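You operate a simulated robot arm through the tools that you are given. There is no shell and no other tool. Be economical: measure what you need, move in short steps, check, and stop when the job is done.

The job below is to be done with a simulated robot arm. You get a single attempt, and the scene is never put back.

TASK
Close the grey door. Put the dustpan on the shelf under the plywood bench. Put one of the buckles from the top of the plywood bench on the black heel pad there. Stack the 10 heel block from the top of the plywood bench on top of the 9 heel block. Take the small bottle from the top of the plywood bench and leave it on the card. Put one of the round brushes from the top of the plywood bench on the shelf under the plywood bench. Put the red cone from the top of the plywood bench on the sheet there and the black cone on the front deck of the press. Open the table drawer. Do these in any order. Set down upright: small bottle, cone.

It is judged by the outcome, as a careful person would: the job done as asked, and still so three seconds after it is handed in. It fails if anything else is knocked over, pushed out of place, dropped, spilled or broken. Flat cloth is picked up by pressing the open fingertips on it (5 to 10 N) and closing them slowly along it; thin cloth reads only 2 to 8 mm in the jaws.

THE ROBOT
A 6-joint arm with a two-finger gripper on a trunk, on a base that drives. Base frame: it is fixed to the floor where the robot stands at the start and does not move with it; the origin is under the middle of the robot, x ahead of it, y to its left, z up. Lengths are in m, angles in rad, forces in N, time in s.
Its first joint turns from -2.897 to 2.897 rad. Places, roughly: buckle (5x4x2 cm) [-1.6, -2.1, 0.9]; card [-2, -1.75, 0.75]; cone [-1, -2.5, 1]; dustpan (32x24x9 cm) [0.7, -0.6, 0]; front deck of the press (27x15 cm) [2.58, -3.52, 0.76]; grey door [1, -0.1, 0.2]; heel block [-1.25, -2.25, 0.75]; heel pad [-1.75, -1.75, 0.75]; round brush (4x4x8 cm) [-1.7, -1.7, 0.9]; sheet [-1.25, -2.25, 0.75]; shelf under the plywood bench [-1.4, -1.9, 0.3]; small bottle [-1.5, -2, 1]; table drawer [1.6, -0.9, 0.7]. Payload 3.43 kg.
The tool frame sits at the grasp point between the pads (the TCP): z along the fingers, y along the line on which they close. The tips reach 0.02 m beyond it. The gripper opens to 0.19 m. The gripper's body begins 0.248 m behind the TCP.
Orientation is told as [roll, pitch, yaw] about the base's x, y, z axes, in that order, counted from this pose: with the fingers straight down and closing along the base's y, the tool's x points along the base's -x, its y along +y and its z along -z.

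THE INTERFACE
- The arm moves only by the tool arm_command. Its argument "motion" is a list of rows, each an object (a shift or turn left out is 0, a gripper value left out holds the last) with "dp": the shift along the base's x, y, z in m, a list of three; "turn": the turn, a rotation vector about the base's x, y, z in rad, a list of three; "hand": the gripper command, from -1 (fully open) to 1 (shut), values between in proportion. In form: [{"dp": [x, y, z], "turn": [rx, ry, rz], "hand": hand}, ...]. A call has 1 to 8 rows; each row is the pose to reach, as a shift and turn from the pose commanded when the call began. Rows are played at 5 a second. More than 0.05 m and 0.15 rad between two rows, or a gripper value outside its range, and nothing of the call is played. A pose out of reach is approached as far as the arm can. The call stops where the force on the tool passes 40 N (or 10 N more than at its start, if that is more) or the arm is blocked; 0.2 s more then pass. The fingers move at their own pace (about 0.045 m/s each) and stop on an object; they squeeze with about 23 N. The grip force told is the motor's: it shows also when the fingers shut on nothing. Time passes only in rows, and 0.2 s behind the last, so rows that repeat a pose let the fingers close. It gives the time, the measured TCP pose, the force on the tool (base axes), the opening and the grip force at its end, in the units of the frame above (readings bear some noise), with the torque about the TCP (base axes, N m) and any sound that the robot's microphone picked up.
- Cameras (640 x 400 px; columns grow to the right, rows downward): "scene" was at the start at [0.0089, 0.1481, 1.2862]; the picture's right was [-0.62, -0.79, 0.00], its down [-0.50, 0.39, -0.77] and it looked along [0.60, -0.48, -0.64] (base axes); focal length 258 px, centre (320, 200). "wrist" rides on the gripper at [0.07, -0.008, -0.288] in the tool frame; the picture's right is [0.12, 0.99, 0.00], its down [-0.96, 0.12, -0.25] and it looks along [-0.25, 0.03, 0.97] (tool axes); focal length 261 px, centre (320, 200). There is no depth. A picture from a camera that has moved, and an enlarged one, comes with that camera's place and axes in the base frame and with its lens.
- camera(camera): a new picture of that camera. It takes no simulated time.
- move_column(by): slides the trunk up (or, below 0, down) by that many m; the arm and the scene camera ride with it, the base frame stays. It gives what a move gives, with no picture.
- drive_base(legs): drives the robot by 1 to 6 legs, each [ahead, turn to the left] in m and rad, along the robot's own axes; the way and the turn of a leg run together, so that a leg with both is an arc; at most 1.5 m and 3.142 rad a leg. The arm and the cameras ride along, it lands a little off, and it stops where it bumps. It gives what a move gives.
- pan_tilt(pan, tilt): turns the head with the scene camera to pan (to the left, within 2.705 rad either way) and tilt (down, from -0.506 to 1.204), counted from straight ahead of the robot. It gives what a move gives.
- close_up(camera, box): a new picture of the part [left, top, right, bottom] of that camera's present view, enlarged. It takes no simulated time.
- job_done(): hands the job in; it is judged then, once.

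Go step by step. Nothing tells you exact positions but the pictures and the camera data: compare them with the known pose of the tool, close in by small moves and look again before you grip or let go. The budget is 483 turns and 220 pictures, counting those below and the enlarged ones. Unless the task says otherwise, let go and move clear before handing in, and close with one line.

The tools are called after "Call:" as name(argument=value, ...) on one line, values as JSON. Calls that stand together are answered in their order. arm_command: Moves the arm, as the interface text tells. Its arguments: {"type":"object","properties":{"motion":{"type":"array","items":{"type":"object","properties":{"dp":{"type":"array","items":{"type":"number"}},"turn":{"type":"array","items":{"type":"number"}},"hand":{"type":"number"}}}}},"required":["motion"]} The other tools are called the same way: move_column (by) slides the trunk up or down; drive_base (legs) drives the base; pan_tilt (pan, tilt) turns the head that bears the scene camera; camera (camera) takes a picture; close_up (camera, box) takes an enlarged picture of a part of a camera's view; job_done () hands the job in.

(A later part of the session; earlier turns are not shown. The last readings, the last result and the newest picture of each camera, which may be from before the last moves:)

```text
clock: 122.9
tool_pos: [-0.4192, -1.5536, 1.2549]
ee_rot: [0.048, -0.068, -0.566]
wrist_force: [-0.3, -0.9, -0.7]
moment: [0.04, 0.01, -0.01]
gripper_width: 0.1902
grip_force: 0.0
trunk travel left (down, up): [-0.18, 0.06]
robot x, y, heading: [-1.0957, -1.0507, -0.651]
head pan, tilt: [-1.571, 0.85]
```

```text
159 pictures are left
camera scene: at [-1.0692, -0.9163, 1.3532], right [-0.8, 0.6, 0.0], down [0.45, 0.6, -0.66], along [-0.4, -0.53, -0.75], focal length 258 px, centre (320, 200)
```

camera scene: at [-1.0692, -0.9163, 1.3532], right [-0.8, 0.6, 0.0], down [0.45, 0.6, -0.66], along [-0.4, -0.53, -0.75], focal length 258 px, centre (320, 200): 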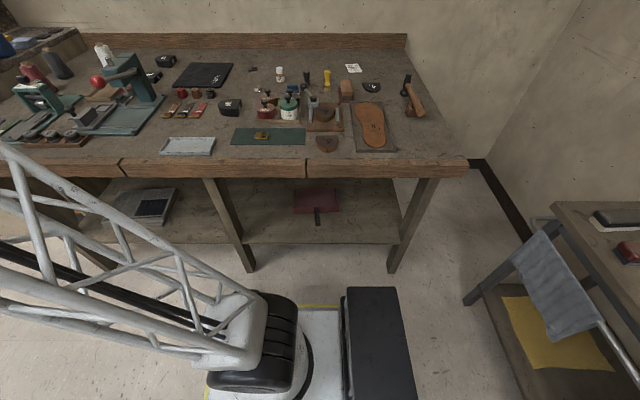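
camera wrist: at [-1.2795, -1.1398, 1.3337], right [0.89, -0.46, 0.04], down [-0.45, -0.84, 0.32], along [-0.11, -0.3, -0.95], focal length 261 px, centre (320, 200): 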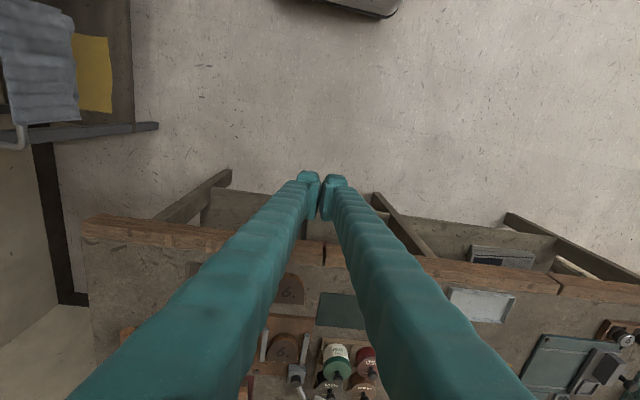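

Excellent view of the bench. I enlarge its parts to identify everything.

Call:
close_up(camera="scene", box=[0, 40, 160, 140])

Call:
close_up(camera="scene", box=[150, 50, 310, 150])

Call:
close_up(camera="scene", box=[230, 55, 390, 155])

Call:
close_up(camera="scene", box=[320, 55, 480, 155])

```text
4.00 times, centred on (80, 90) of scene
camera zoom: at [-1.0692, -0.9163, 1.3532], right [-0.8, 0.6, 0.0], down [0.45, 0.6, -0.66], along [-0.4, -0.53, -0.75], focal length 1034 px, centre (1280, 640)
```

zoom: 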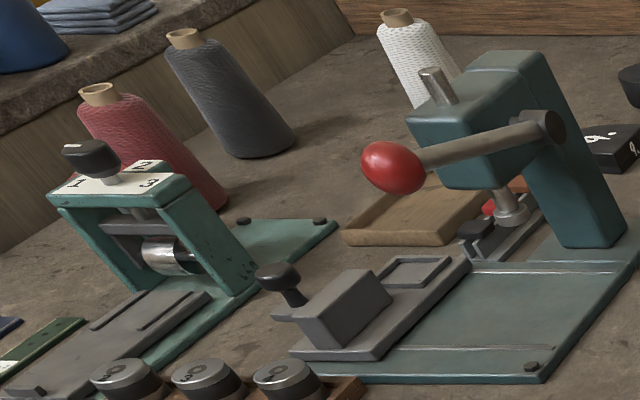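

```text
4.00 times, centred on (230, 100) of scene
camera zoom: at [-1.0692, -0.9163, 1.3532], right [-0.8, 0.6, 0.0], down [0.45, 0.6, -0.66], along [-0.4, -0.53, -0.75], focal length 1034 px, centre (680, 600)
```

zoom: 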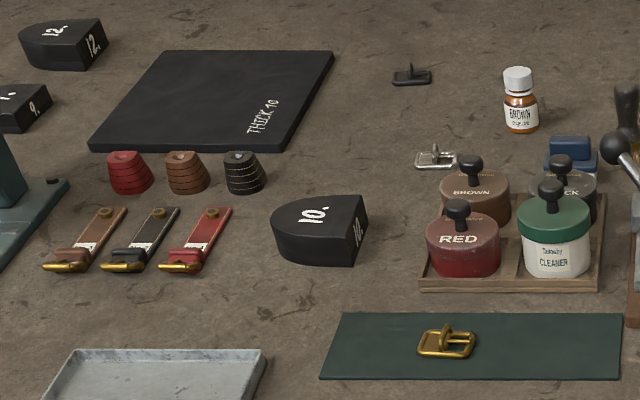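

```text
4.00 times, centred on (310, 105) of scene
camera zoom: at [-1.0692, -0.9163, 1.3532], right [-0.8, 0.6, 0.0], down [0.45, 0.6, -0.66], along [-0.4, -0.53, -0.75], focal length 1034 px, centre (360, 580)
```

zoom: 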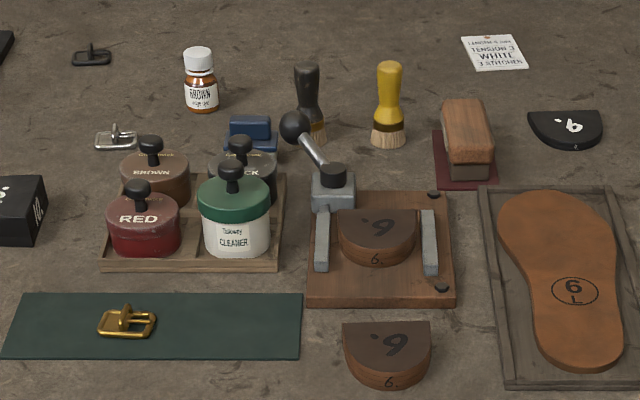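

```text
4.00 times, centred on (400, 105) of scene
camera zoom: at [-1.0692, -0.9163, 1.3532], right [-0.8, 0.6, 0.0], down [0.45, 0.6, -0.66], along [-0.4, -0.53, -0.75], focal length 1034 px, centre (0, 580)
```

zoom: 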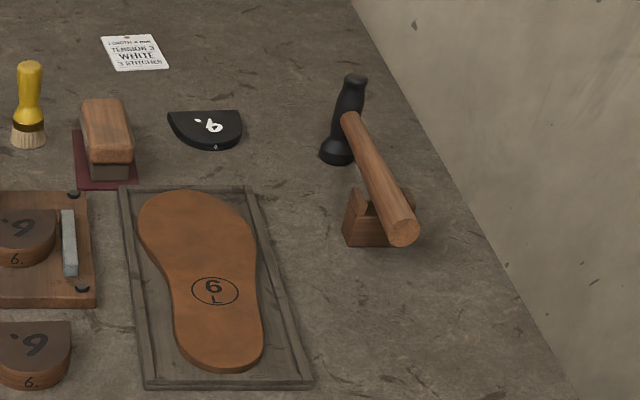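

Identified: black sheet "THICK 10", black heel blocks 9, 10 and 12, thin black heel pad, white card, brown small bottle, thread cones (red, black, white), two dauber brushes, three loose buckles. Table top z≈0.85. I shuffle ~0.14 m closer to the bench, staying parallel.

Call:
drive_base(legs=[[0, -0.25], [0.29, 0], [0, 0.5], [-0.29, 0], [0, -0.24]])

Call:
camera(camera="scene")

```text
clock: 129.7
tool_pos: [-0.4979, -1.6618, 1.2548]
ee_rot: [0.049, -0.07, -0.558]
wrist_force: [-0.4, -0.7, -0.2]
moment: [-0.01, 0.01, -0.01]
gripper_width: 0.19
grip_force: 0.0
trunk travel left (down, up): [-0.18, 0.06]
robot x, y, heading: [-1.1764, -1.1711, -0.635]
head pan, tilt: [-1.571, 0.85]
```

```text
154 pictures are left
camera scene: at [-1.1526, -1.0319, 1.3532], right [-0.81, 0.59, 0.0], down [0.45, 0.61, -0.66], along [-0.39, -0.53, -0.75], focal length 258 px, centre (320, 200)
```

scene: 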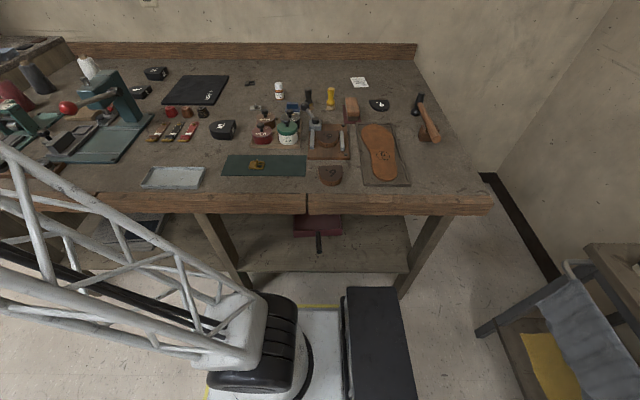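

Parallel at 0.14 m closer. Now I swing the arm round to the bench side, high above everything.

Call:
arm_command(motion=[{"dp": [-0.029, -0.0377, 0], "turn": [0, 0, -0.057]}, {"dp": [-0.0602, -0.074, 0], "turn": [0, 0, -0.114]}, {"dp": [-0.0934, -0.1083, 0], "turn": [0, 0, -0.171]}, {"dp": [-0.1284, -0.1406, 0], "turn": [0, 0, -0.228]}, {"dp": [-0.1653, -0.1709, 0], "turn": [0, 0, -0.285]}, {"dp": [-0.2038, -0.1991, 0], "turn": [0, 0, -0.342]}, {"dp": [-0.2439, -0.2251, 0], "turn": [0, 0, -0.399]}, {"dp": [-0.2853, -0.2486, 0], "turn": [0, 0, -0.456]}])

Call:
arm_command(motion=[{"dp": [-0.0427, -0.0212, 0], "turn": [0, 0, -0.057]}, {"dp": [-0.0865, -0.0399, 0], "turn": [0, 0, -0.114]}, {"dp": [-0.1314, -0.0561, 0], "turn": [0, 0, -0.171]}, {"dp": [-0.1771, -0.0697, 0], "turn": [0, 0, -0.228]}, {"dp": [-0.2236, -0.0807, 0], "turn": [0, 0, -0.285]}, {"dp": [-0.2705, -0.089, 0], "turn": [0, 0, -0.342]}, {"dp": [-0.3179, -0.0947, 0], "turn": [0, 0, -0.399]}, {"dp": [-0.3655, -0.0976, 0], "turn": [0, 0, -0.456]}])

Call:
arm_command(motion=[{"dp": [-0.0477, -0.0002, 0], "turn": [0, 0, -0.057]}, {"dp": [-0.0953, 0.0023, 0], "turn": [0, 0, -0.114]}, {"dp": [-0.1427, 0.0075, 0], "turn": [0, 0, -0.171]}, {"dp": [-0.1897, 0.0155, 0], "turn": [0, 0, -0.228]}, {"dp": [-0.2363, 0.026, 0], "turn": [0, 0, -0.285]}, {"dp": [-0.2822, 0.0393, 0], "turn": [0, 0, -0.342]}, {"dp": [-0.3271, 0.0551, 0], "turn": [0, 0, -0.399]}, {"dp": [-0.3711, 0.0734, 0], "turn": [0, 0, -0.456]}])

Call:
camera(camera="wrist")

```text
clock: 131.5
tool_pos: [-0.7807, -1.9116, 1.2536]
ee_rot: [0.05, -0.071, -1.014]
wrist_force: [0.1, 0.5, -0.3]
moment: [-0.07, 0.15, 0.0]
gripper_width: 0.19
grip_force: 0.0
trunk travel left (down, up): [-0.18, 0.06]
robot x, y, heading: [-1.1754, -1.1686, -0.633]
head pan, tilt: [-1.571, 0.85]
```

```text
clock: 133.3
tool_pos: [-1.1472, -2.0092, 1.2549]
ee_rot: [0.049, -0.07, -1.469]
wrist_force: [1.7, -0.1, -0.5]
moment: [0.0, 0.19, 0.02]
gripper_width: 0.1902
grip_force: 0.1
trunk travel left (down, up): [-0.18, 0.06]
robot x, y, heading: [-1.1767, -1.1675, -0.63]
head pan, tilt: [-1.571, 0.85]
```

```text
clock: 135.1
tool_pos: [-1.5212, -1.9362, 1.2562]
ee_rot: [0.05, -0.069, -1.926]
wrist_force: [0.6, -0.5, -0.1]
moment: [0.16, 0.2, 0.01]
gripper_width: 0.1903
grip_force: 0.1
trunk travel left (down, up): [-0.18, 0.06]
robot x, y, heading: [-1.1775, -1.1671, -0.636]
head pan, tilt: [-1.571, 0.85]
```

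```text
153 pictures are left
camera wrist: at [-1.5097, -1.8452, 1.5385], right [0.97, -0.23, 0.04], down [-0.23, -0.92, 0.32], along [-0.04, -0.32, -0.95], focal length 261 px, centre (320, 200)
```

wrist: 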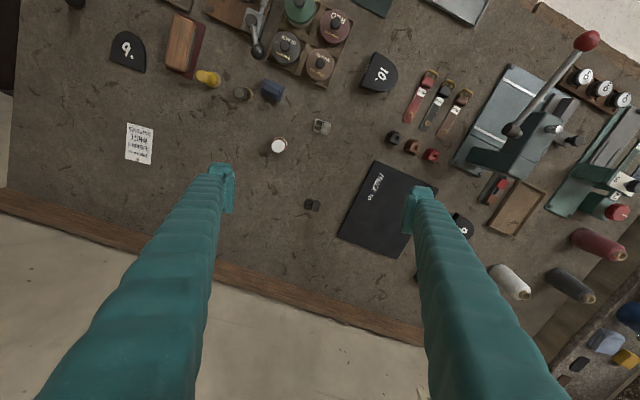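

Good overview from above. I enlarge to tell the 9 block, heel pad and buckles.

Call:
close_up(camera="wrist", box=[90, 10, 330, 160])

Call:
close_up(camera="wrist", box=[300, 40, 540, 190])

```text
2.67 times, centred on (210, 85) of wrist
camera zoom: at [-1.5097, -1.8452, 1.5385], right [0.97, -0.23, 0.04], down [-0.23, -0.92, 0.32], along [-0.04, -0.32, -0.95], focal length 695 px, centre (613, 507)
```

zoom: 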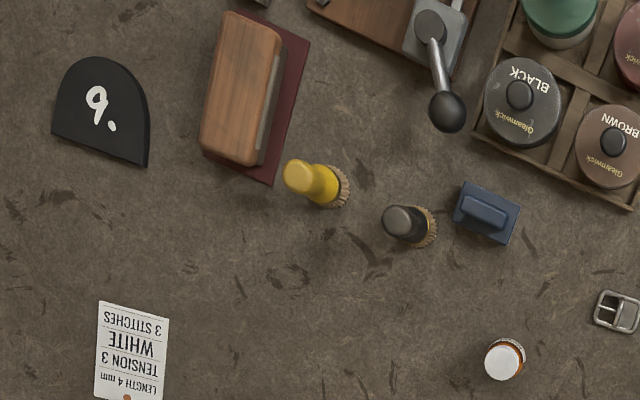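

```text
2.67 times, centred on (420, 115) of wrist
camera zoom: at [-1.5097, -1.8452, 1.5385], right [0.97, -0.23, 0.04], down [-0.23, -0.92, 0.32], along [-0.04, -0.32, -0.95], focal length 695 px, centre (53, 427)
```

zoom: 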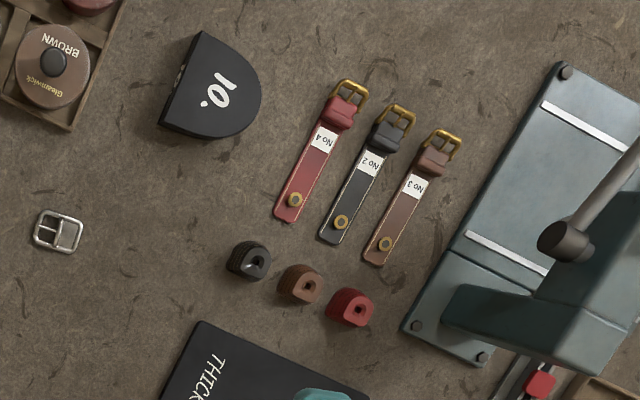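

The pad (thin, right side) is clear. I'll take the silver buckle: level the tool, narrow the opening, and come down over it.

Call:
arm_command(motion=[{"dp": [0.006, 0.011, -0.01], "turn": [0.02, 0.006, 0], "hand": 0.2}, {"dp": [0.013, 0.023, -0.03], "turn": [0.041, 0.0115, 0]}, {"dp": [0.02, 0.035, -0.06], "turn": [0.061, 0.017, 0]}, {"dp": [0.026, 0.046, -0.1], "turn": [0.082, 0.023, 0]}, {"dp": [0.026, 0.046, -0.15], "turn": [0.082, 0.023, 0]}, {"dp": [0.026, 0.046, -0.2], "turn": [0.082, 0.023, 0]}, {"dp": [0.026, 0.046, -0.24], "turn": [0.082, 0.023, 0]}])

Call:
camera(camera="wrist")

Call:
close_up(camera="wrist", box=[260, 110, 380, 185])

```text
clock: 136.7
tool_pos: [-1.494, -1.8884, 1.015]
ee_rot: [0.002, -0.001, -1.925]
wrist_force: [0.0, 1.0, 0.5]
moment: [-0.08, 0.03, -0.04]
gripper_width: 0.0758
grip_force: 0.0
trunk travel left (down, up): [-0.18, 0.06]
robot x, y, heading: [-1.1772, -1.1711, -0.635]
head pan, tilt: [-1.571, 0.85]
```

```text
150 pictures are left
camera wrist: at [-1.4776, -1.8194, 1.3022], right [0.97, -0.23, 0.0], down [-0.22, -0.94, 0.25], along [-0.06, -0.24, -0.97], focal length 261 px, centre (320, 200)
```

wrist: 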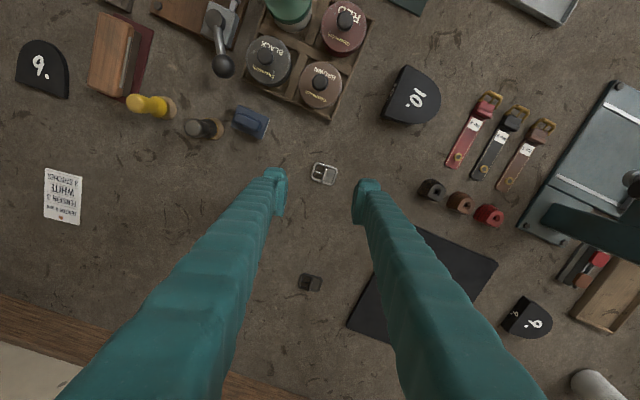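

```text
5.33 times, centred on (320, 148) of wrist
camera zoom: at [-1.4776, -1.8194, 1.3022], right [0.97, -0.23, 0.0], down [-0.22, -0.94, 0.25], along [-0.06, -0.24, -0.97], focal length 1390 px, centre (320, 480)
```

zoom: 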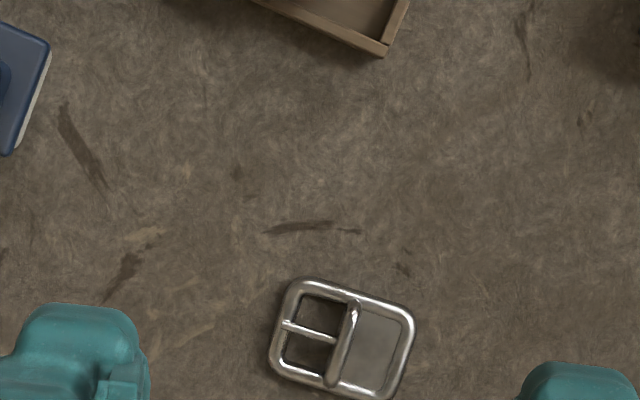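

Tool vertical; buckle centred within 7 mm. I correct, turn 5° and descend carefully.

Call:
arm_command(motion=[{"dp": [0.0066, -0.0016, -0.04], "turn": [0, 0, -0.087]}, {"dp": [0.0066, -0.0016, -0.08], "turn": [0, 0, -0.087]}, {"dp": [0.0066, -0.0016, -0.115], "turn": [0, 0, -0.087]}])

Call:
camera(camera="wrist")

```text
clock: 137.5
tool_pos: [-1.4855, -1.8895, 0.8991]
ee_rot: [-0.001, -0.001, -2.011]
wrist_force: [-0.4, 0.2, 0.3]
moment: [-0.06, 0.03, -0.01]
gripper_width: 0.0758
grip_force: 0.0
trunk travel left (down, up): [-0.18, 0.06]
robot x, y, heading: [-1.1798, -1.1651, -0.635]
head pan, tilt: [-1.571, 0.85]
```

```text
148 pictures are left
camera wrist: at [-1.4627, -1.8229, 1.1875], right [0.95, -0.32, 0.0], down [-0.31, -0.92, 0.25], along [-0.08, -0.24, -0.97], focal length 261 px, centre (320, 200)
```

wrist: 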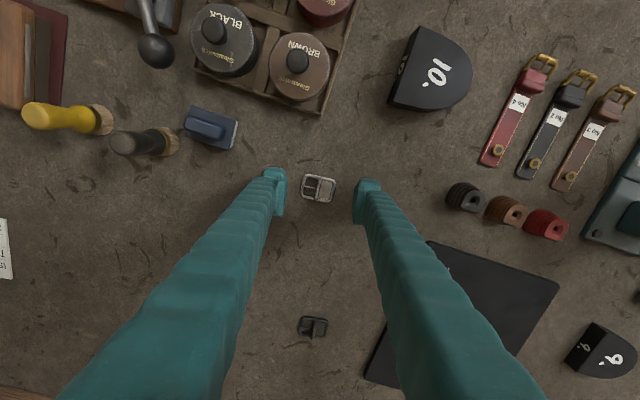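

Call:
arm_command(motion=[{"dp": [0, 0, -0.01]}, {"dp": [0, 0, -0.02]}, {"dp": [0, 0, -0.025]}])

Call:
close_up(camera="wrist", box=[240, 140, 400, 240])

```text
clock: 138.3
tool_pos: [-1.4851, -1.8911, 0.8786]
ee_rot: [0.001, -0.006, -2.01]
wrist_force: [6.9, 5.5, 36.7]
moment: [0.11, -0.29, -0.42]
gripper_width: 0.0758
grip_force: 0.0
trunk travel left (down, up): [-0.18, 0.06]
robot x, y, heading: [-1.1775, -1.1661, -0.632]
head pan, tilt: [-1.571, 0.85]
```

```text
4.00 times, centred on (320, 190) of wrist
camera zoom: at [-1.4632, -1.8234, 1.1664], right [0.95, -0.31, 0.0], down [-0.3, -0.92, 0.25], along [-0.08, -0.24, -0.97], focal length 1043 px, centre (320, 240)
```

zoom: 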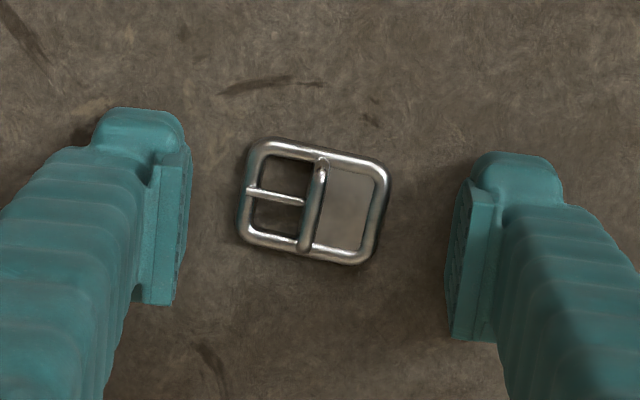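

Touched the table at TCP z≈0.879 (table ≈0.859). I lift 3 mm and close on the buckle.

Call:
arm_command(motion=[{"dp": [0.001, 0.003, 0.008]}, {"dp": [0.001, 0.003, 0.008], "hand": 1}, {"dp": [0.001, 0.003, 0.008]}, {"dp": [0.001, 0.003, 0.008]}, {"dp": [0.001, 0.003, 0.008]}])

Call:
close_up(camera="wrist", box=[240, 140, 400, 240])

```text
clock: 139.5
tool_pos: [-1.4862, -1.8875, 0.8863]
ee_rot: [-0.001, -0.003, -2.013]
wrist_force: [-7.0, 2.0, 43.2]
moment: [0.08, 0.08, 0.02]
gripper_width: 0.0059
grip_force: 11.8
trunk travel left (down, up): [-0.18, 0.06]
robot x, y, heading: [-1.1785, -1.1685, -0.632]
head pan, tilt: [-1.571, 0.85]
```

```text
4.00 times, centred on (320, 190) of wrist
camera zoom: at [-1.4634, -1.8208, 1.174], right [0.95, -0.32, 0.0], down [-0.31, -0.92, 0.25], along [-0.08, -0.24, -0.97], focal length 1043 px, centre (320, 240)
```

zoom: 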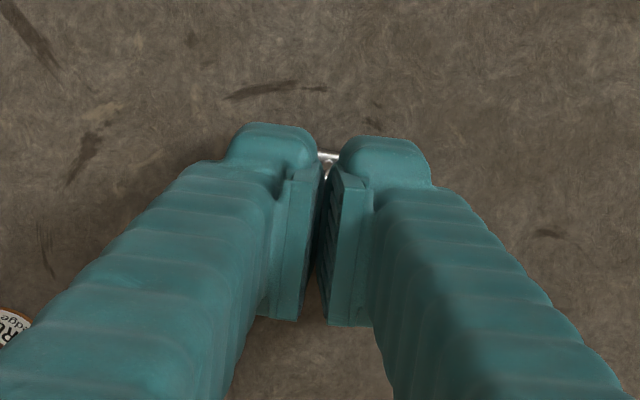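

The fingers rode over the thin frame and pinch the raised centre bar. I ease up a little and see whether the buckle comes along.

Call:
arm_command(motion=[{"dp": [0, 0, 0.004]}, {"dp": [0, 0, 0.008]}, {"dp": [0, 0, 0.008]}, {"dp": [0, 0, 0.03]}, {"dp": [0, 0, 0.05]}])

Call:
close_up(camera="wrist", box=[240, 120, 400, 220])

```text
clock: 140.7
tool_pos: [-1.4853, -1.8879, 0.9318]
ee_rot: [0.0, -0.001, -2.009]
wrist_force: [-0.5, 0.1, -0.7]
moment: [0.08, 0.0, 0.0]
gripper_width: 0.0
grip_force: 23.2
trunk travel left (down, up): [-0.18, 0.06]
robot x, y, heading: [-1.1782, -1.1645, -0.635]
head pan, tilt: [-1.571, 0.85]
```

```text
4.00 times, centred on (320, 170) of wrist
camera zoom: at [-1.4633, -1.8215, 1.2198], right [0.95, -0.31, 0.0], down [-0.3, -0.92, 0.25], along [-0.08, -0.23, -0.97], focal length 1043 px, centre (320, 320)
```

zoom: 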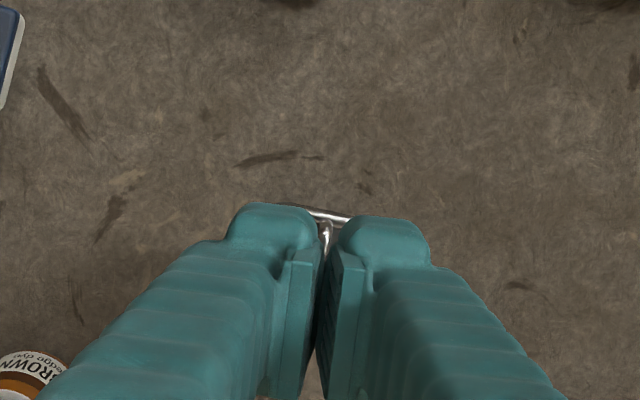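

Not grabbed. I open, look, and go down with tips just on the table.

Call:
arm_command(motion=[{"dp": [0, 0, 0], "hand": 0.2}, {"dp": [0, 0, 0]}, {"dp": [0, 0, 0]}, {"dp": [0, 0, -0.02]}])

Call:
close_up(camera="wrist", box=[240, 120, 400, 220])

```text
clock: 141.7
tool_pos: [-1.4853, -1.8851, 0.9134]
ee_rot: [-0.001, -0.002, -2.01]
wrist_force: [0.0, 0.0, 0.3]
moment: [-0.07, 0.02, 0.02]
gripper_width: 0.0759
grip_force: 0.1
trunk travel left (down, up): [-0.18, 0.06]
robot x, y, heading: [-1.1765, -1.1681, -0.629]
head pan, tilt: [-1.571, 0.85]
```

```text
4.00 times, centred on (320, 170) of wrist
camera zoom: at [-1.4634, -1.8189, 1.2009], right [0.95, -0.32, 0.0], down [-0.31, -0.92, 0.25], along [-0.08, -0.24, -0.97], focal length 1043 px, centre (320, 320)
```

zoom: 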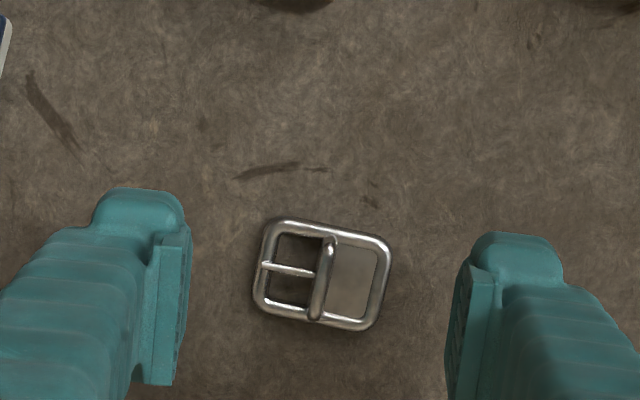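

Call:
arm_command(motion=[{"dp": [0, 0, -0.015]}, {"dp": [0, 0, -0.028]}, {"dp": [0, 0, -0.035]}])

```text
clock: 142.5
tool_pos: [-1.4847, -1.8878, 0.8786]
ee_rot: [0.002, -0.002, -2.01]
wrist_force: [-0.1, 2.3, 13.2]
moment: [0.02, -0.18, 0.09]
gripper_width: 0.0763
grip_force: 0.1
trunk travel left (down, up): [-0.18, 0.06]
robot x, y, heading: [-1.1811, -1.1685, -0.635]
head pan, tilt: [-1.571, 0.85]
```

Light contact (13 N). Now I close along the table.

Call:
arm_command(motion=[{"dp": [0, 0, 0.0005], "hand": 0.6}, {"dp": [0, 0, 0.0005]}, {"dp": [0, 0, 0.0005], "hand": 1}, {"dp": [0, 0, 0.0005]}, {"dp": [0, 0, 0.0005]}])

Call:
close_up(camera="wrist", box=[240, 140, 400, 240])

```text
clock: 143.5
tool_pos: [-1.4858, -1.8881, 0.8851]
ee_rot: [-0.001, -0.011, -2.01]
wrist_force: [0.9, -1.4, 38.9]
moment: [0.04, -0.08, -0.02]
gripper_width: 0.0112
grip_force: 7.5
trunk travel left (down, up): [-0.18, 0.06]
robot x, y, heading: [-1.1799, -1.1663, -0.633]
head pan, tilt: [-1.571, 0.85]
stopped in row 4: the force on the tool passed its limit at 46 N (the readings are from after the stop); the commanded pose is now the measured one
```

```text
4.00 times, centred on (320, 190) of wrist
camera zoom: at [-1.4613, -1.8204, 1.1725], right [0.95, -0.31, 0.0], down [-0.3, -0.92, 0.26], along [-0.08, -0.24, -0.97], focal length 1043 px, centre (320, 240)
```

zoom: 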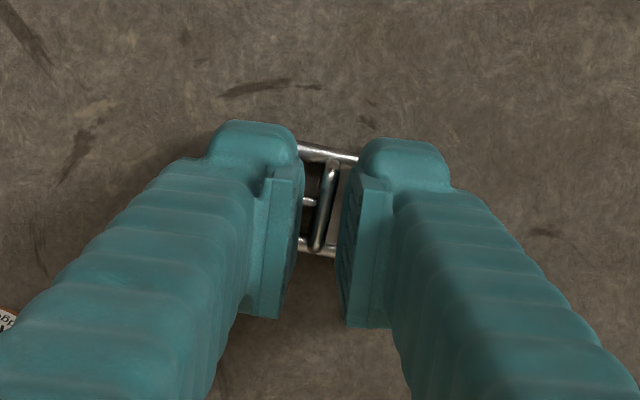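

The round frame lets the tips ride up. I lift, open, and study the buckle's shape from the scene camera.

Call:
arm_command(motion=[{"dp": [0, 0, 0.02], "hand": 0.2}, {"dp": [0, 0, 0.05]}, {"dp": [0, 0, 0.1]}])

Call:
close_up(camera="scene", box=[225, 65, 289, 105])

Call:
close_up(camera="wrist", box=[280, 150, 360, 200])

```text
clock: 144.3
tool_pos: [-1.4838, -1.8882, 0.9829]
ee_rot: [0.001, -0.003, -2.011]
wrist_force: [0.1, -0.5, -0.2]
moment: [0.11, -0.02, 0.03]
gripper_width: 0.0761
grip_force: 0.0
trunk travel left (down, up): [-0.18, 0.06]
robot x, y, heading: [-1.1786, -1.17, -0.633]
head pan, tilt: [-1.571, 0.85]
```

```text
10.00 times, centred on (257, 85) of scene
camera zoom: at [-1.1531, -1.0324, 1.3531], right [-0.81, 0.59, 0.0], down [0.44, 0.61, -0.66], along [-0.39, -0.53, -0.75], focal length 2584 px, centre (950, 1350)
```

zoom: 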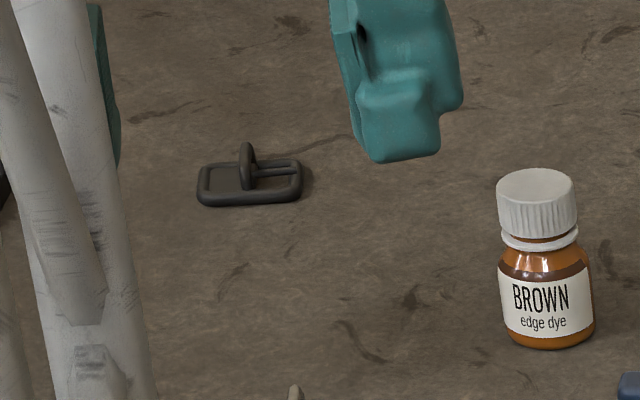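

```text
8.00 times, centred on (320, 175) of wrist
camera zoom: at [-1.461, -1.8213, 1.2691], right [0.95, -0.31, 0.0], down [-0.3, -0.92, 0.25], along [-0.08, -0.24, -0.97], focal length 2085 px, centre (320, 400)
```

zoom: 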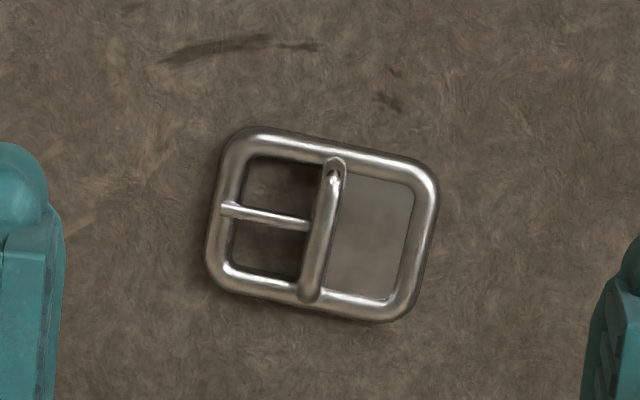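

The buckle has a 2 cm upright loop in the middle; I'll pinch that loop with tips just above the frame.

Call:
arm_command(motion=[{"dp": [0, 0, -0.04], "turn": [0, 0, -0.06]}, {"dp": [0, 0, -0.08], "turn": [0, 0, -0.06]}, {"dp": [0, 0, -0.097], "turn": [0, 0, -0.06]}, {"dp": [0, 0, -0.097], "turn": [0, 0, -0.06], "hand": 1}, {"dp": [0, 0, -0.097], "turn": [0, 0, -0.06]}, {"dp": [0, 0, -0.097], "turn": [0, 0, -0.06]}, {"dp": [0, 0, -0.097], "turn": [0, 0, -0.06]}, {"dp": [0, 0, -0.097], "turn": [0, 0, -0.06]}])

```text
clock: 146.1
tool_pos: [-1.486, -1.891, 0.8886]
ee_rot: [0.0, -0.01, -2.07]
wrist_force: [-1.6, -1.5, 41.1]
moment: [0.1, -0.05, 0.02]
gripper_width: 0.006
grip_force: 23.0
trunk travel left (down, up): [-0.18, 0.06]
robot x, y, heading: [-1.1785, -1.1649, -0.632]
head pan, tilt: [-1.571, 0.85]
```

Grip is full on the loop (6 mm, 23 N). I relieve and lift slowly.

Call:
arm_command(motion=[{"dp": [0, 0, 0.002]}, {"dp": [0, 0, 0.004]}, {"dp": [0, 0, 0.008]}, {"dp": [0, 0, 0.02]}, {"dp": [0, 0, 0.04]}])

Call:
close_up(camera="wrist", box=[260, 120, 380, 195])

```text
clock: 147.3
tool_pos: [-1.4844, -1.8902, 0.9246]
ee_rot: [0.001, -0.004, -2.07]
wrist_force: [0.2, -0.2, -0.3]
moment: [0.06, -0.02, 0.02]
gripper_width: 0.0001
grip_force: 22.9
trunk travel left (down, up): [-0.18, 0.06]
robot x, y, heading: [-1.1794, -1.1676, -0.631]
head pan, tilt: [-1.571, 0.85]
```

```text
5.33 times, centred on (320, 158) of wrist
camera zoom: at [-1.4564, -1.8245, 1.2114], right [0.93, -0.37, 0.0], down [-0.36, -0.9, 0.25], along [-0.09, -0.23, -0.97], focal length 1390 px, centre (320, 427)
```

zoom: 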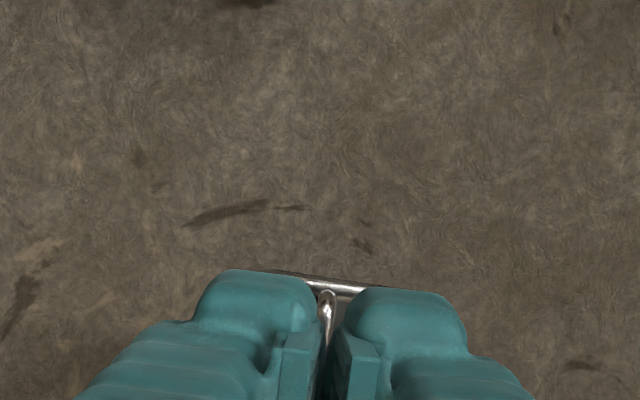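

Still slipping: the finger ends sit on the frame so the pads only touch the loop's top. I'll lean the tool (~0.55 rad) so one finger corner dips into the frame's window and the pads take the prong lower down.

Call:
arm_command(motion=[{"dp": [0, 0, 0.03], "hand": 0.55}, {"dp": [0, 0, 0.06], "turn": [-0.121, 0.066, 0]}, {"dp": [0, 0, 0.08], "turn": [-0.242, 0.132, 0]}, {"dp": [0, 0, 0.08], "turn": [-0.363, 0.198, 0]}, {"dp": [0, 0, 0.08], "turn": [-0.484, 0.264, 0]}, {"dp": [0, 0, 0.08], "turn": [-0.484, 0.264, 0]}])

Call:
camera(camera="wrist")

Call:
close_up(camera="wrist", box=[260, 130, 380, 205])

```text
clock: 148.7
tool_pos: [-1.4855, -1.8911, 1.0044]
ee_rot: [0.0, -0.556, -2.07]
wrist_force: [0.6, -0.7, 0.7]
moment: [0.01, -0.02, -0.03]
gripper_width: 0.0426
grip_force: 0.0
trunk travel left (down, up): [-0.18, 0.06]
robot x, y, heading: [-1.1787, -1.1663, -0.639]
head pan, tilt: [-1.571, 0.85]
```

```text
139 pictures are left
camera wrist: at [-1.3906, -1.7002, 1.2115], right [0.92, -0.39, -0.06], down [-0.23, -0.66, 0.72], along [-0.32, -0.65, -0.69], focal length 261 px, centre (320, 200)
```

wrist: 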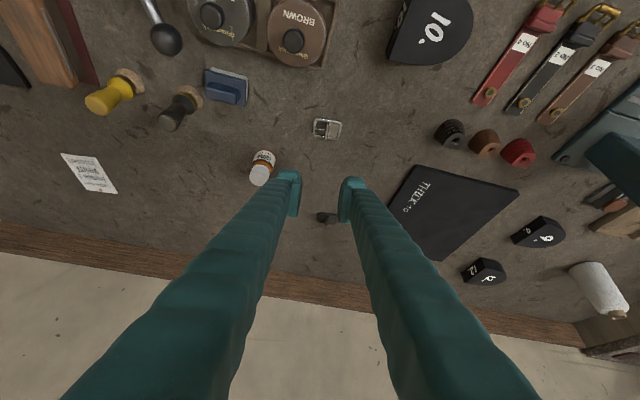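

```text
5.33 times, centred on (320, 168) of wrist
camera zoom: at [-1.3906, -1.7002, 1.2115], right [0.92, -0.39, -0.06], down [-0.23, -0.66, 0.72], along [-0.32, -0.65, -0.69], focal length 1390 px, centre (320, 373)
```

zoom: 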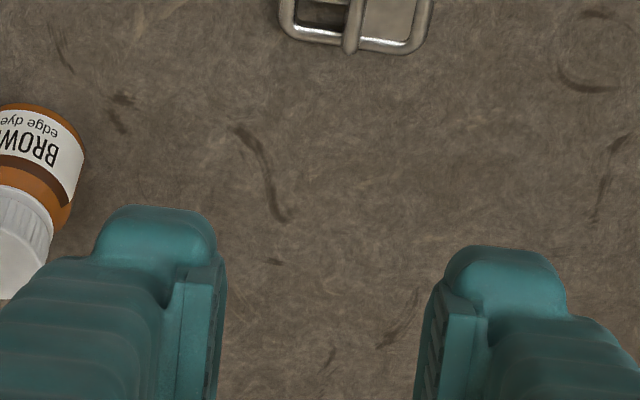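

Call:
close_up(camera="scene", box=[215, 45, 311, 105])

```text
6.67 times, centred on (263, 75) of scene
camera zoom: at [-1.1528, -1.032, 1.3532], right [-0.81, 0.59, 0.0], down [0.44, 0.61, -0.66], along [-0.39, -0.53, -0.75], focal length 1723 px, centre (700, 1033)
```

zoom: 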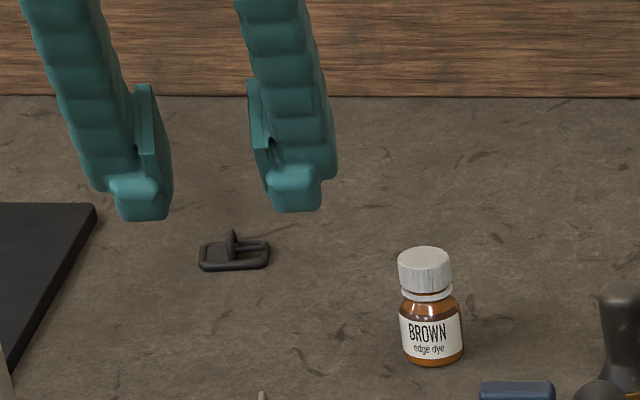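

I try the dip: narrow gap (14 mm), leaned, centred on the prong. First get close and check the centring.

Call:
arm_command(motion=[{"dp": [0, -0.002, -0.04], "hand": 0.85}, {"dp": [0.001, -0.003, -0.08]}, {"dp": [0.001, -0.003, -0.095]}])

Call:
close_up(camera="wrist", box=[260, 140, 380, 215])

Call:
close_up(camera="scene", box=[220, 65, 284, 105])

```text
clock: 149.5
tool_pos: [-1.4824, -1.8947, 0.9129]
ee_rot: [-0.001, -0.556, -2.068]
wrist_force: [0.0, -0.3, -0.3]
moment: [0.0, 0.01, 0.01]
gripper_width: 0.0143
grip_force: 0.1
trunk travel left (down, up): [-0.18, 0.06]
robot x, y, heading: [-1.176, -1.1694, -0.633]
head pan, tilt: [-1.571, 0.85]
```

```text
5.33 times, centred on (320, 178) of wrist
camera zoom: at [-1.389, -1.7064, 1.1181], right [0.92, -0.39, -0.06], down [-0.23, -0.66, 0.72], along [-0.32, -0.65, -0.69], focal length 1390 px, centre (320, 320)
```

zoom: 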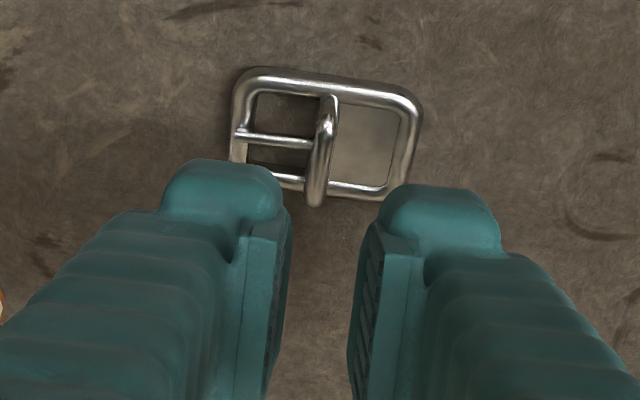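

```text
10.00 times, centred on (252, 85) of scene
camera zoom: at [-1.1529, -1.032, 1.3532], right [-0.81, 0.59, 0.0], down [0.44, 0.61, -0.66], along [-0.39, -0.53, -0.75], focal length 2584 px, centre (1000, 1350)
```

zoom: 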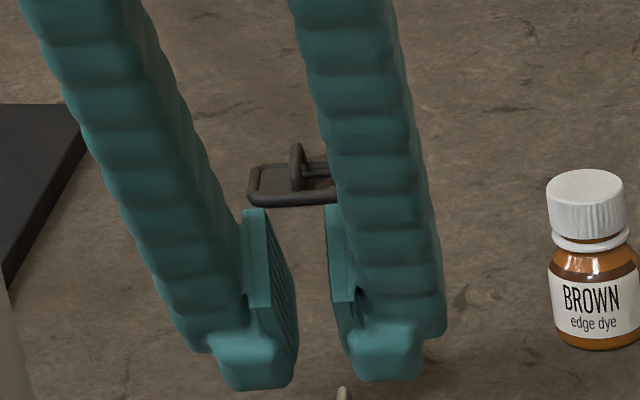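

Centred on the prong. I lower until the finger corners dip in, then close.

Call:
arm_command(motion=[{"dp": [-0.001, -0.002, -0.01]}, {"dp": [-0.002, -0.002, -0.018]}, {"dp": [-0.002, -0.002, -0.022]}])

Call:
close_up(camera="wrist", box=[260, 140, 380, 215])

```text
clock: 150.3
tool_pos: [-1.4848, -1.8946, 0.8902]
ee_rot: [0.0, -0.56, -2.07]
wrist_force: [2.5, 2.7, 22.5]
moment: [0.22, -0.13, 0.0]
gripper_width: 0.014
grip_force: 0.0
trunk travel left (down, up): [-0.18, 0.06]
robot x, y, heading: [-1.1766, -1.1676, -0.636]
head pan, tilt: [-1.571, 0.85]
```

```text
5.33 times, centred on (320, 178) of wrist
camera zoom: at [-1.3897, -1.7053, 1.0968], right [0.92, -0.39, -0.06], down [-0.23, -0.66, 0.72], along [-0.32, -0.65, -0.69], focal length 1390 px, centre (320, 320)
```

zoom: 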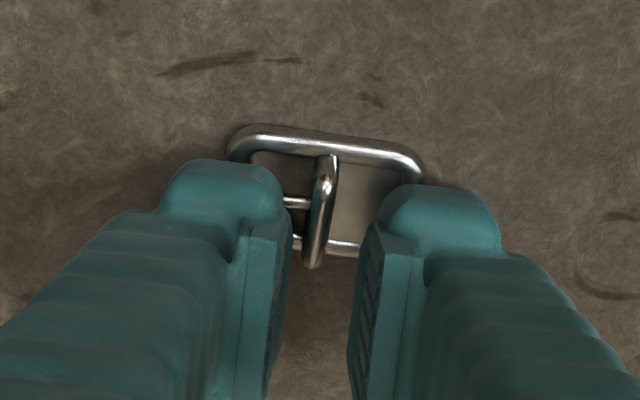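

Call:
arm_command(motion=[{"dp": [0, 0, 0.001], "hand": 1}, {"dp": [0, 0, 0.001]}, {"dp": [0, 0, 0.001]}, {"dp": [0, 0, 0.001]}])

Call:
arm_command(motion=[{"dp": [0, 0, 0.003]}, {"dp": [0, 0, 0.006]}, {"dp": [0, 0, 0.01]}, {"dp": [0, 0, 0.015]}, {"dp": [0, 0, 0.025]}, {"dp": [0, 0, 0.04]}])

Call:
close_up(camera="wrist", box=[260, 140, 380, 215])

```text
clock: 151.3
tool_pos: [-1.4838, -1.8946, 0.8892]
ee_rot: [0.001, -0.559, -2.07]
wrist_force: [-12.8, -0.1, 32.5]
moment: [0.12, 0.19, 0.03]
gripper_width: 0.0059
grip_force: 23.0
trunk travel left (down, up): [-0.18, 0.06]
robot x, y, heading: [-1.1807, -1.1659, -0.633]
head pan, tilt: [-1.571, 0.85]
```

```text
clock: 152.7
tool_pos: [-1.4871, -1.8953, 0.9282]
ee_rot: [-0.002, -0.555, -2.07]
wrist_force: [0.9, 0.6, -0.3]
moment: [0.02, -0.05, -0.01]
gripper_width: 0.0059
grip_force: 22.8
trunk travel left (down, up): [-0.18, 0.06]
robot x, y, heading: [-1.1779, -1.1661, -0.633]
head pan, tilt: [-1.571, 0.85]
```

```text
5.33 times, centred on (320, 178) of wrist
camera zoom: at [-1.3919, -1.7062, 1.1359], right [0.92, -0.39, -0.06], down [-0.23, -0.66, 0.72], along [-0.32, -0.65, -0.69], focal length 1390 px, centre (320, 320)
```

zoom: 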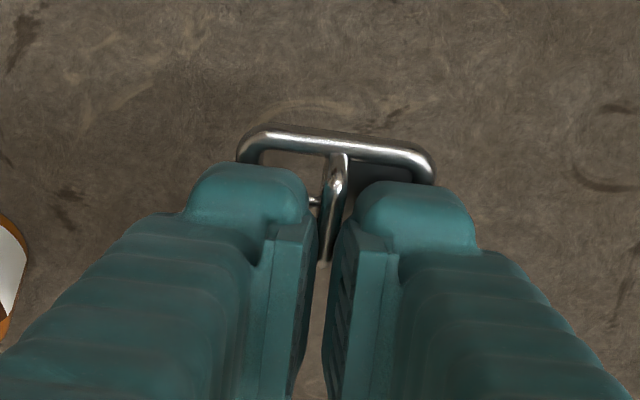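

The buckle is held. I lift and carry it slowly to the heel pad.

Call:
arm_command(motion=[{"dp": [0, 0, 0.03]}, {"dp": [0, 0, 0.06]}, {"dp": [0, 0, 0.09]}, {"dp": [0, 0, 0.12]}, {"dp": [-0.025, 0.017, 0.14], "turn": [0, 0, -0.03]}, {"dp": [-0.055, 0.037, 0.14], "turn": [0, 0, -0.06]}, {"dp": [-0.085, 0.058, 0.14], "turn": [0, 0, -0.09]}, {"dp": [-0.118, 0.08, 0.14], "turn": [0, 0, -0.12]}])

Call:
arm_command(motion=[{"dp": [-0.033, 0.022, 0], "turn": [0, 0, -0.03]}, {"dp": [-0.066, 0.045, 0], "turn": [0, 0, -0.06]}, {"dp": [-0.099, 0.067, 0], "turn": [0, 0, -0.09]}, {"dp": [-0.132, 0.09, 0], "turn": [0, 0, -0.12]}, {"dp": [-0.165, 0.112, 0], "turn": [0, 0, -0.15]}, {"dp": [-0.198, 0.135, 0], "turn": [0, 0, -0.18]}, {"dp": [-0.231, 0.157, 0], "turn": [0, 0, -0.21]}, {"dp": [-0.26, 0.178, 0], "turn": [0, 0, -0.24]}])

Call:
camera(camera="wrist")

```text
clock: 154.5
tool_pos: [-1.6024, -1.8167, 1.0704]
ee_rot: [0.0, -0.557, -2.19]
wrist_force: [0.1, -0.1, 0.2]
moment: [0.04, 0.02, -0.06]
gripper_width: 0.0059
grip_force: 22.9
trunk travel left (down, up): [-0.18, 0.06]
robot x, y, heading: [-1.1777, -1.1672, -0.631]
head pan, tilt: [-1.571, 0.85]
```

```text
clock: 156.3
tool_pos: [-1.8671, -1.635, 1.0679]
ee_rot: [0.0, -0.557, -2.43]
wrist_force: [0.0, -0.8, -0.5]
moment: [0.02, 0.05, -0.04]
gripper_width: 0.006
grip_force: 22.8
trunk travel left (down, up): [-0.18, 0.06]
robot x, y, heading: [-1.1794, -1.1671, -0.637]
head pan, tilt: [-1.571, 0.85]
```

```text
132 pictures are left
camera wrist: at [-1.7107, -1.4911, 1.2754], right [0.72, -0.69, -0.06], down [-0.44, -0.54, 0.72], along [-0.53, -0.49, -0.69], focal length 261 px, centre (320, 200)
```

wrist: 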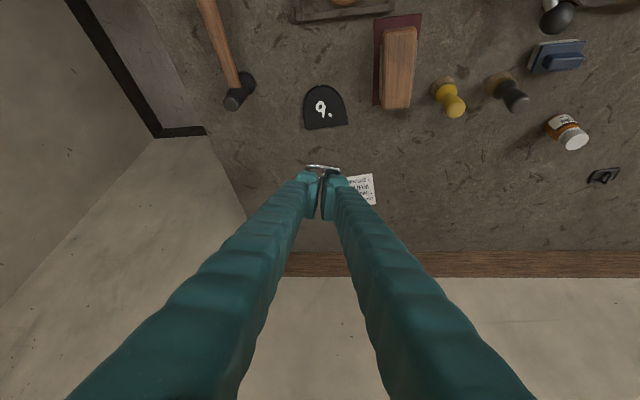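

The pad centre is almost directly below. I shift 7 mm and lower to a check height.

Call:
arm_command(motion=[{"dp": [-0.003, 0.002, -0.03]}, {"dp": [-0.006, 0.004, -0.06]}, {"dp": [-0.006, 0.004, -0.09]}, {"dp": [-0.006, 0.004, -0.12]}, {"dp": [-0.006, 0.004, -0.14]}])

Call:
close_up(camera="wrist", box=[220, 100, 420, 225])

Call:
close_up(camera="scene", box=[330, 60, 426, 120])

```text
clock: 157.5
tool_pos: [-1.8701, -1.6299, 0.9271]
ee_rot: [0.0, -0.559, -2.43]
wrist_force: [-0.6, 0.9, -0.3]
moment: [0.0, 0.0, -0.01]
gripper_width: 0.0062
grip_force: 23.1
trunk travel left (down, up): [-0.18, 0.06]
robot x, y, heading: [-1.1819, -1.1674, -0.636]
head pan, tilt: [-1.571, 0.85]
```

```text
3.20 times, centred on (320, 162) of wrist
camera zoom: at [-1.7153, -1.4872, 1.1343], right [0.72, -0.69, -0.06], down [-0.44, -0.54, 0.72], along [-0.53, -0.49, -0.69], focal length 834 px, centre (320, 320)
```

zoom: 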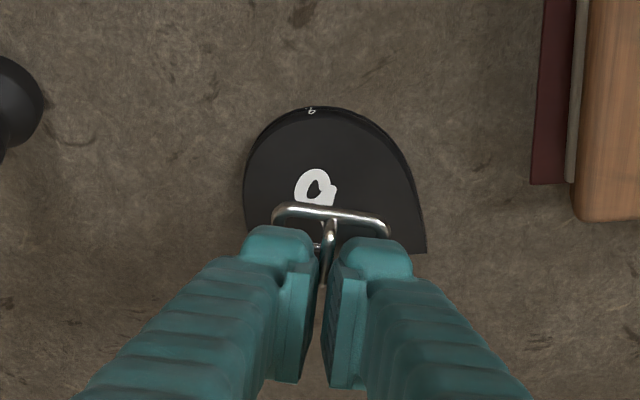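

```text
6.67 times, centred on (378, 90) of scene
camera zoom: at [-1.1528, -1.032, 1.3533], right [-0.81, 0.59, 0.0], down [0.44, 0.61, -0.66], along [-0.39, -0.53, -0.75], focal length 1723 px, centre (-67, 933)
```

zoom: 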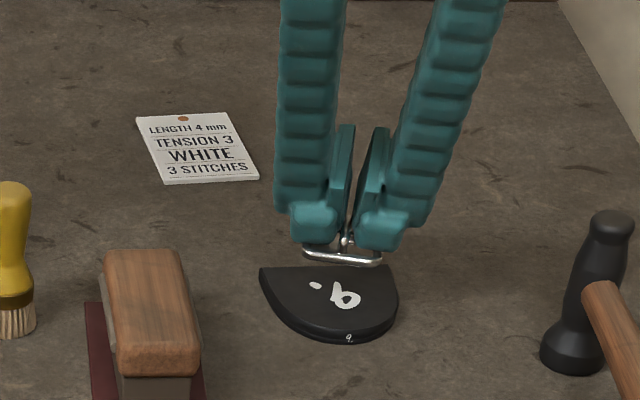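

The buckle would land slightly toward the wall; I shift 14 mm toward me and lower.

Call:
arm_command(motion=[{"dp": [0.008, 0.011, -0.005]}, {"dp": [0.008, 0.011, -0.015]}, {"dp": [0.008, 0.011, -0.022]}])

Call:
close_up(camera="scene", box=[330, 60, 426, 120])

```text
clock: 158.3
tool_pos: [-1.8617, -1.6208, 0.9062]
ee_rot: [0.0, -0.555, -2.429]
wrist_force: [0.6, 0.4, -0.7]
moment: [-0.01, 0.04, -0.01]
gripper_width: 0.006
grip_force: 22.6
trunk travel left (down, up): [-0.18, 0.06]
robot x, y, heading: [-1.1819, -1.1642, -0.638]
head pan, tilt: [-1.571, 0.85]
```

```text
6.67 times, centred on (378, 90) of scene
camera zoom: at [-1.1529, -1.0321, 1.3532], right [-0.81, 0.59, 0.0], down [0.44, 0.61, -0.66], along [-0.39, -0.53, -0.75], focal length 1723 px, centre (-67, 933)
```

zoom: 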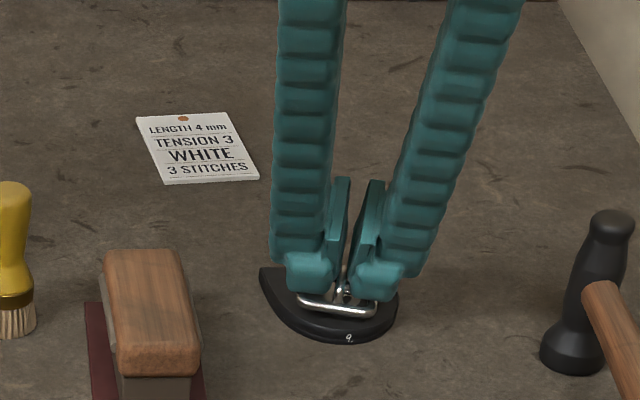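

Call:
arm_command(motion=[{"dp": [-0.001, -0.002, -0.004]}, {"dp": [-0.001, -0.002, -0.008]}, {"dp": [-0.001, -0.002, -0.01]}])

```text
clock: 159.1
tool_pos: [-1.8645, -1.6242, 0.8999]
ee_rot: [-0.001, -0.559, -2.43]
wrist_force: [1.8, 0.7, 30.8]
moment: [0.12, -0.14, -0.03]
gripper_width: 0.006
grip_force: 23.0
trunk travel left (down, up): [-0.18, 0.06]
robot x, y, heading: [-1.1778, -1.1691, -0.638]
head pan, tilt: [-1.571, 0.85]
```

Landed. I ease up, open just enough, and lift off.

Call:
arm_command(motion=[{"dp": [0, 0, 0.003]}, {"dp": [0, 0, 0.003], "hand": 0.86}, {"dp": [0, 0, 0.003]}, {"dp": [0, 0, 0.01]}, {"dp": [0, 0, 0.03]}, {"dp": [0, 0, 0.07]}, {"dp": [0.02, 0.015, 0.11]}])

Call:
close_up(camera="scene", box=[330, 60, 426, 120])

```text
clock: 160.7
tool_pos: [-1.8412, -1.6101, 1.0048]
ee_rot: [0.001, -0.553, -2.429]
wrist_force: [-0.7, -0.8, -0.3]
moment: [-0.01, -0.07, 0.02]
gripper_width: 0.0133
grip_force: 0.1
trunk travel left (down, up): [-0.18, 0.06]
robot x, y, heading: [-1.177, -1.1649, -0.638]
head pan, tilt: [-1.571, 0.85]
```

```text
6.67 times, centred on (378, 90) of scene
camera zoom: at [-1.1537, -1.0325, 1.3532], right [-0.81, 0.59, 0.0], down [0.45, 0.61, -0.66], along [-0.39, -0.53, -0.75], focal length 1723 px, centre (-67, 933)
```

zoom: 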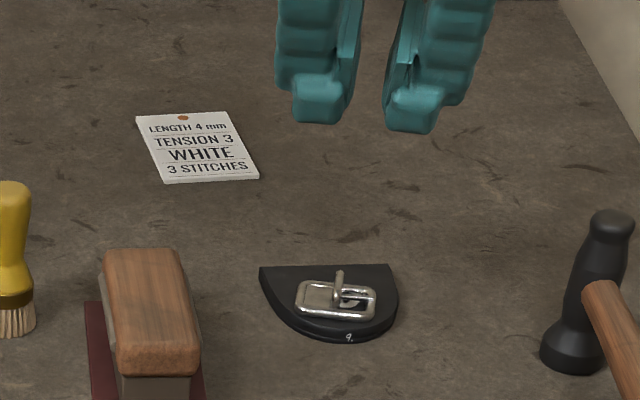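

The buckle sits on the heel pad. Next the small bottle: I move above it with a 0.35 rad lean.

Call:
arm_command(motion=[{"dp": [0, 0, 0.05], "turn": [0.016, -0.019, 0.035], "hand": 0.2}, {"dp": [0.02, -0.025, 0.085], "turn": [0.033, -0.038, 0.07]}, {"dp": [0.048, -0.062, 0.1], "turn": [0.049, -0.057, 0.105]}, {"dp": [0.077, -0.099, 0.1], "turn": [0.066, -0.075, 0.14]}, {"dp": [0.106, -0.136, 0.1], "turn": [0.082, -0.094, 0.175]}, {"dp": [0.135, -0.173, 0.1], "turn": [0.098, -0.113, 0.21]}, {"dp": [0.164, -0.21, 0.1], "turn": [0.115, -0.132, 0.245]}, {"dp": [0.193, -0.247, 0.1], "turn": [0.131, -0.151, 0.28]}])

Call:
camera(camera="wrist")

```text
clock: 162.5
tool_pos: [-1.6478, -1.8541, 1.108]
ee_rot: [0.03, -0.356, -2.16]
wrist_force: [0.0, -0.1, -0.5]
moment: [-0.12, -0.14, 0.05]
gripper_width: 0.0757
grip_force: 0.0
trunk travel left (down, up): [-0.18, 0.06]
robot x, y, heading: [-1.1795, -1.1687, -0.625]
head pan, tilt: [-1.571, 0.85]
```

```text
127 pictures are left
camera wrist: at [-1.5689, -1.7069, 1.3531], right [0.89, -0.45, -0.01], down [-0.36, -0.74, 0.57], along [-0.27, -0.5, -0.82], focal length 261 px, centre (320, 200)
```

wrist: 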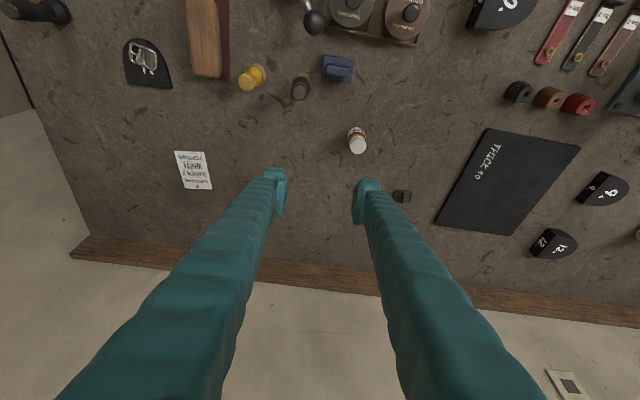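

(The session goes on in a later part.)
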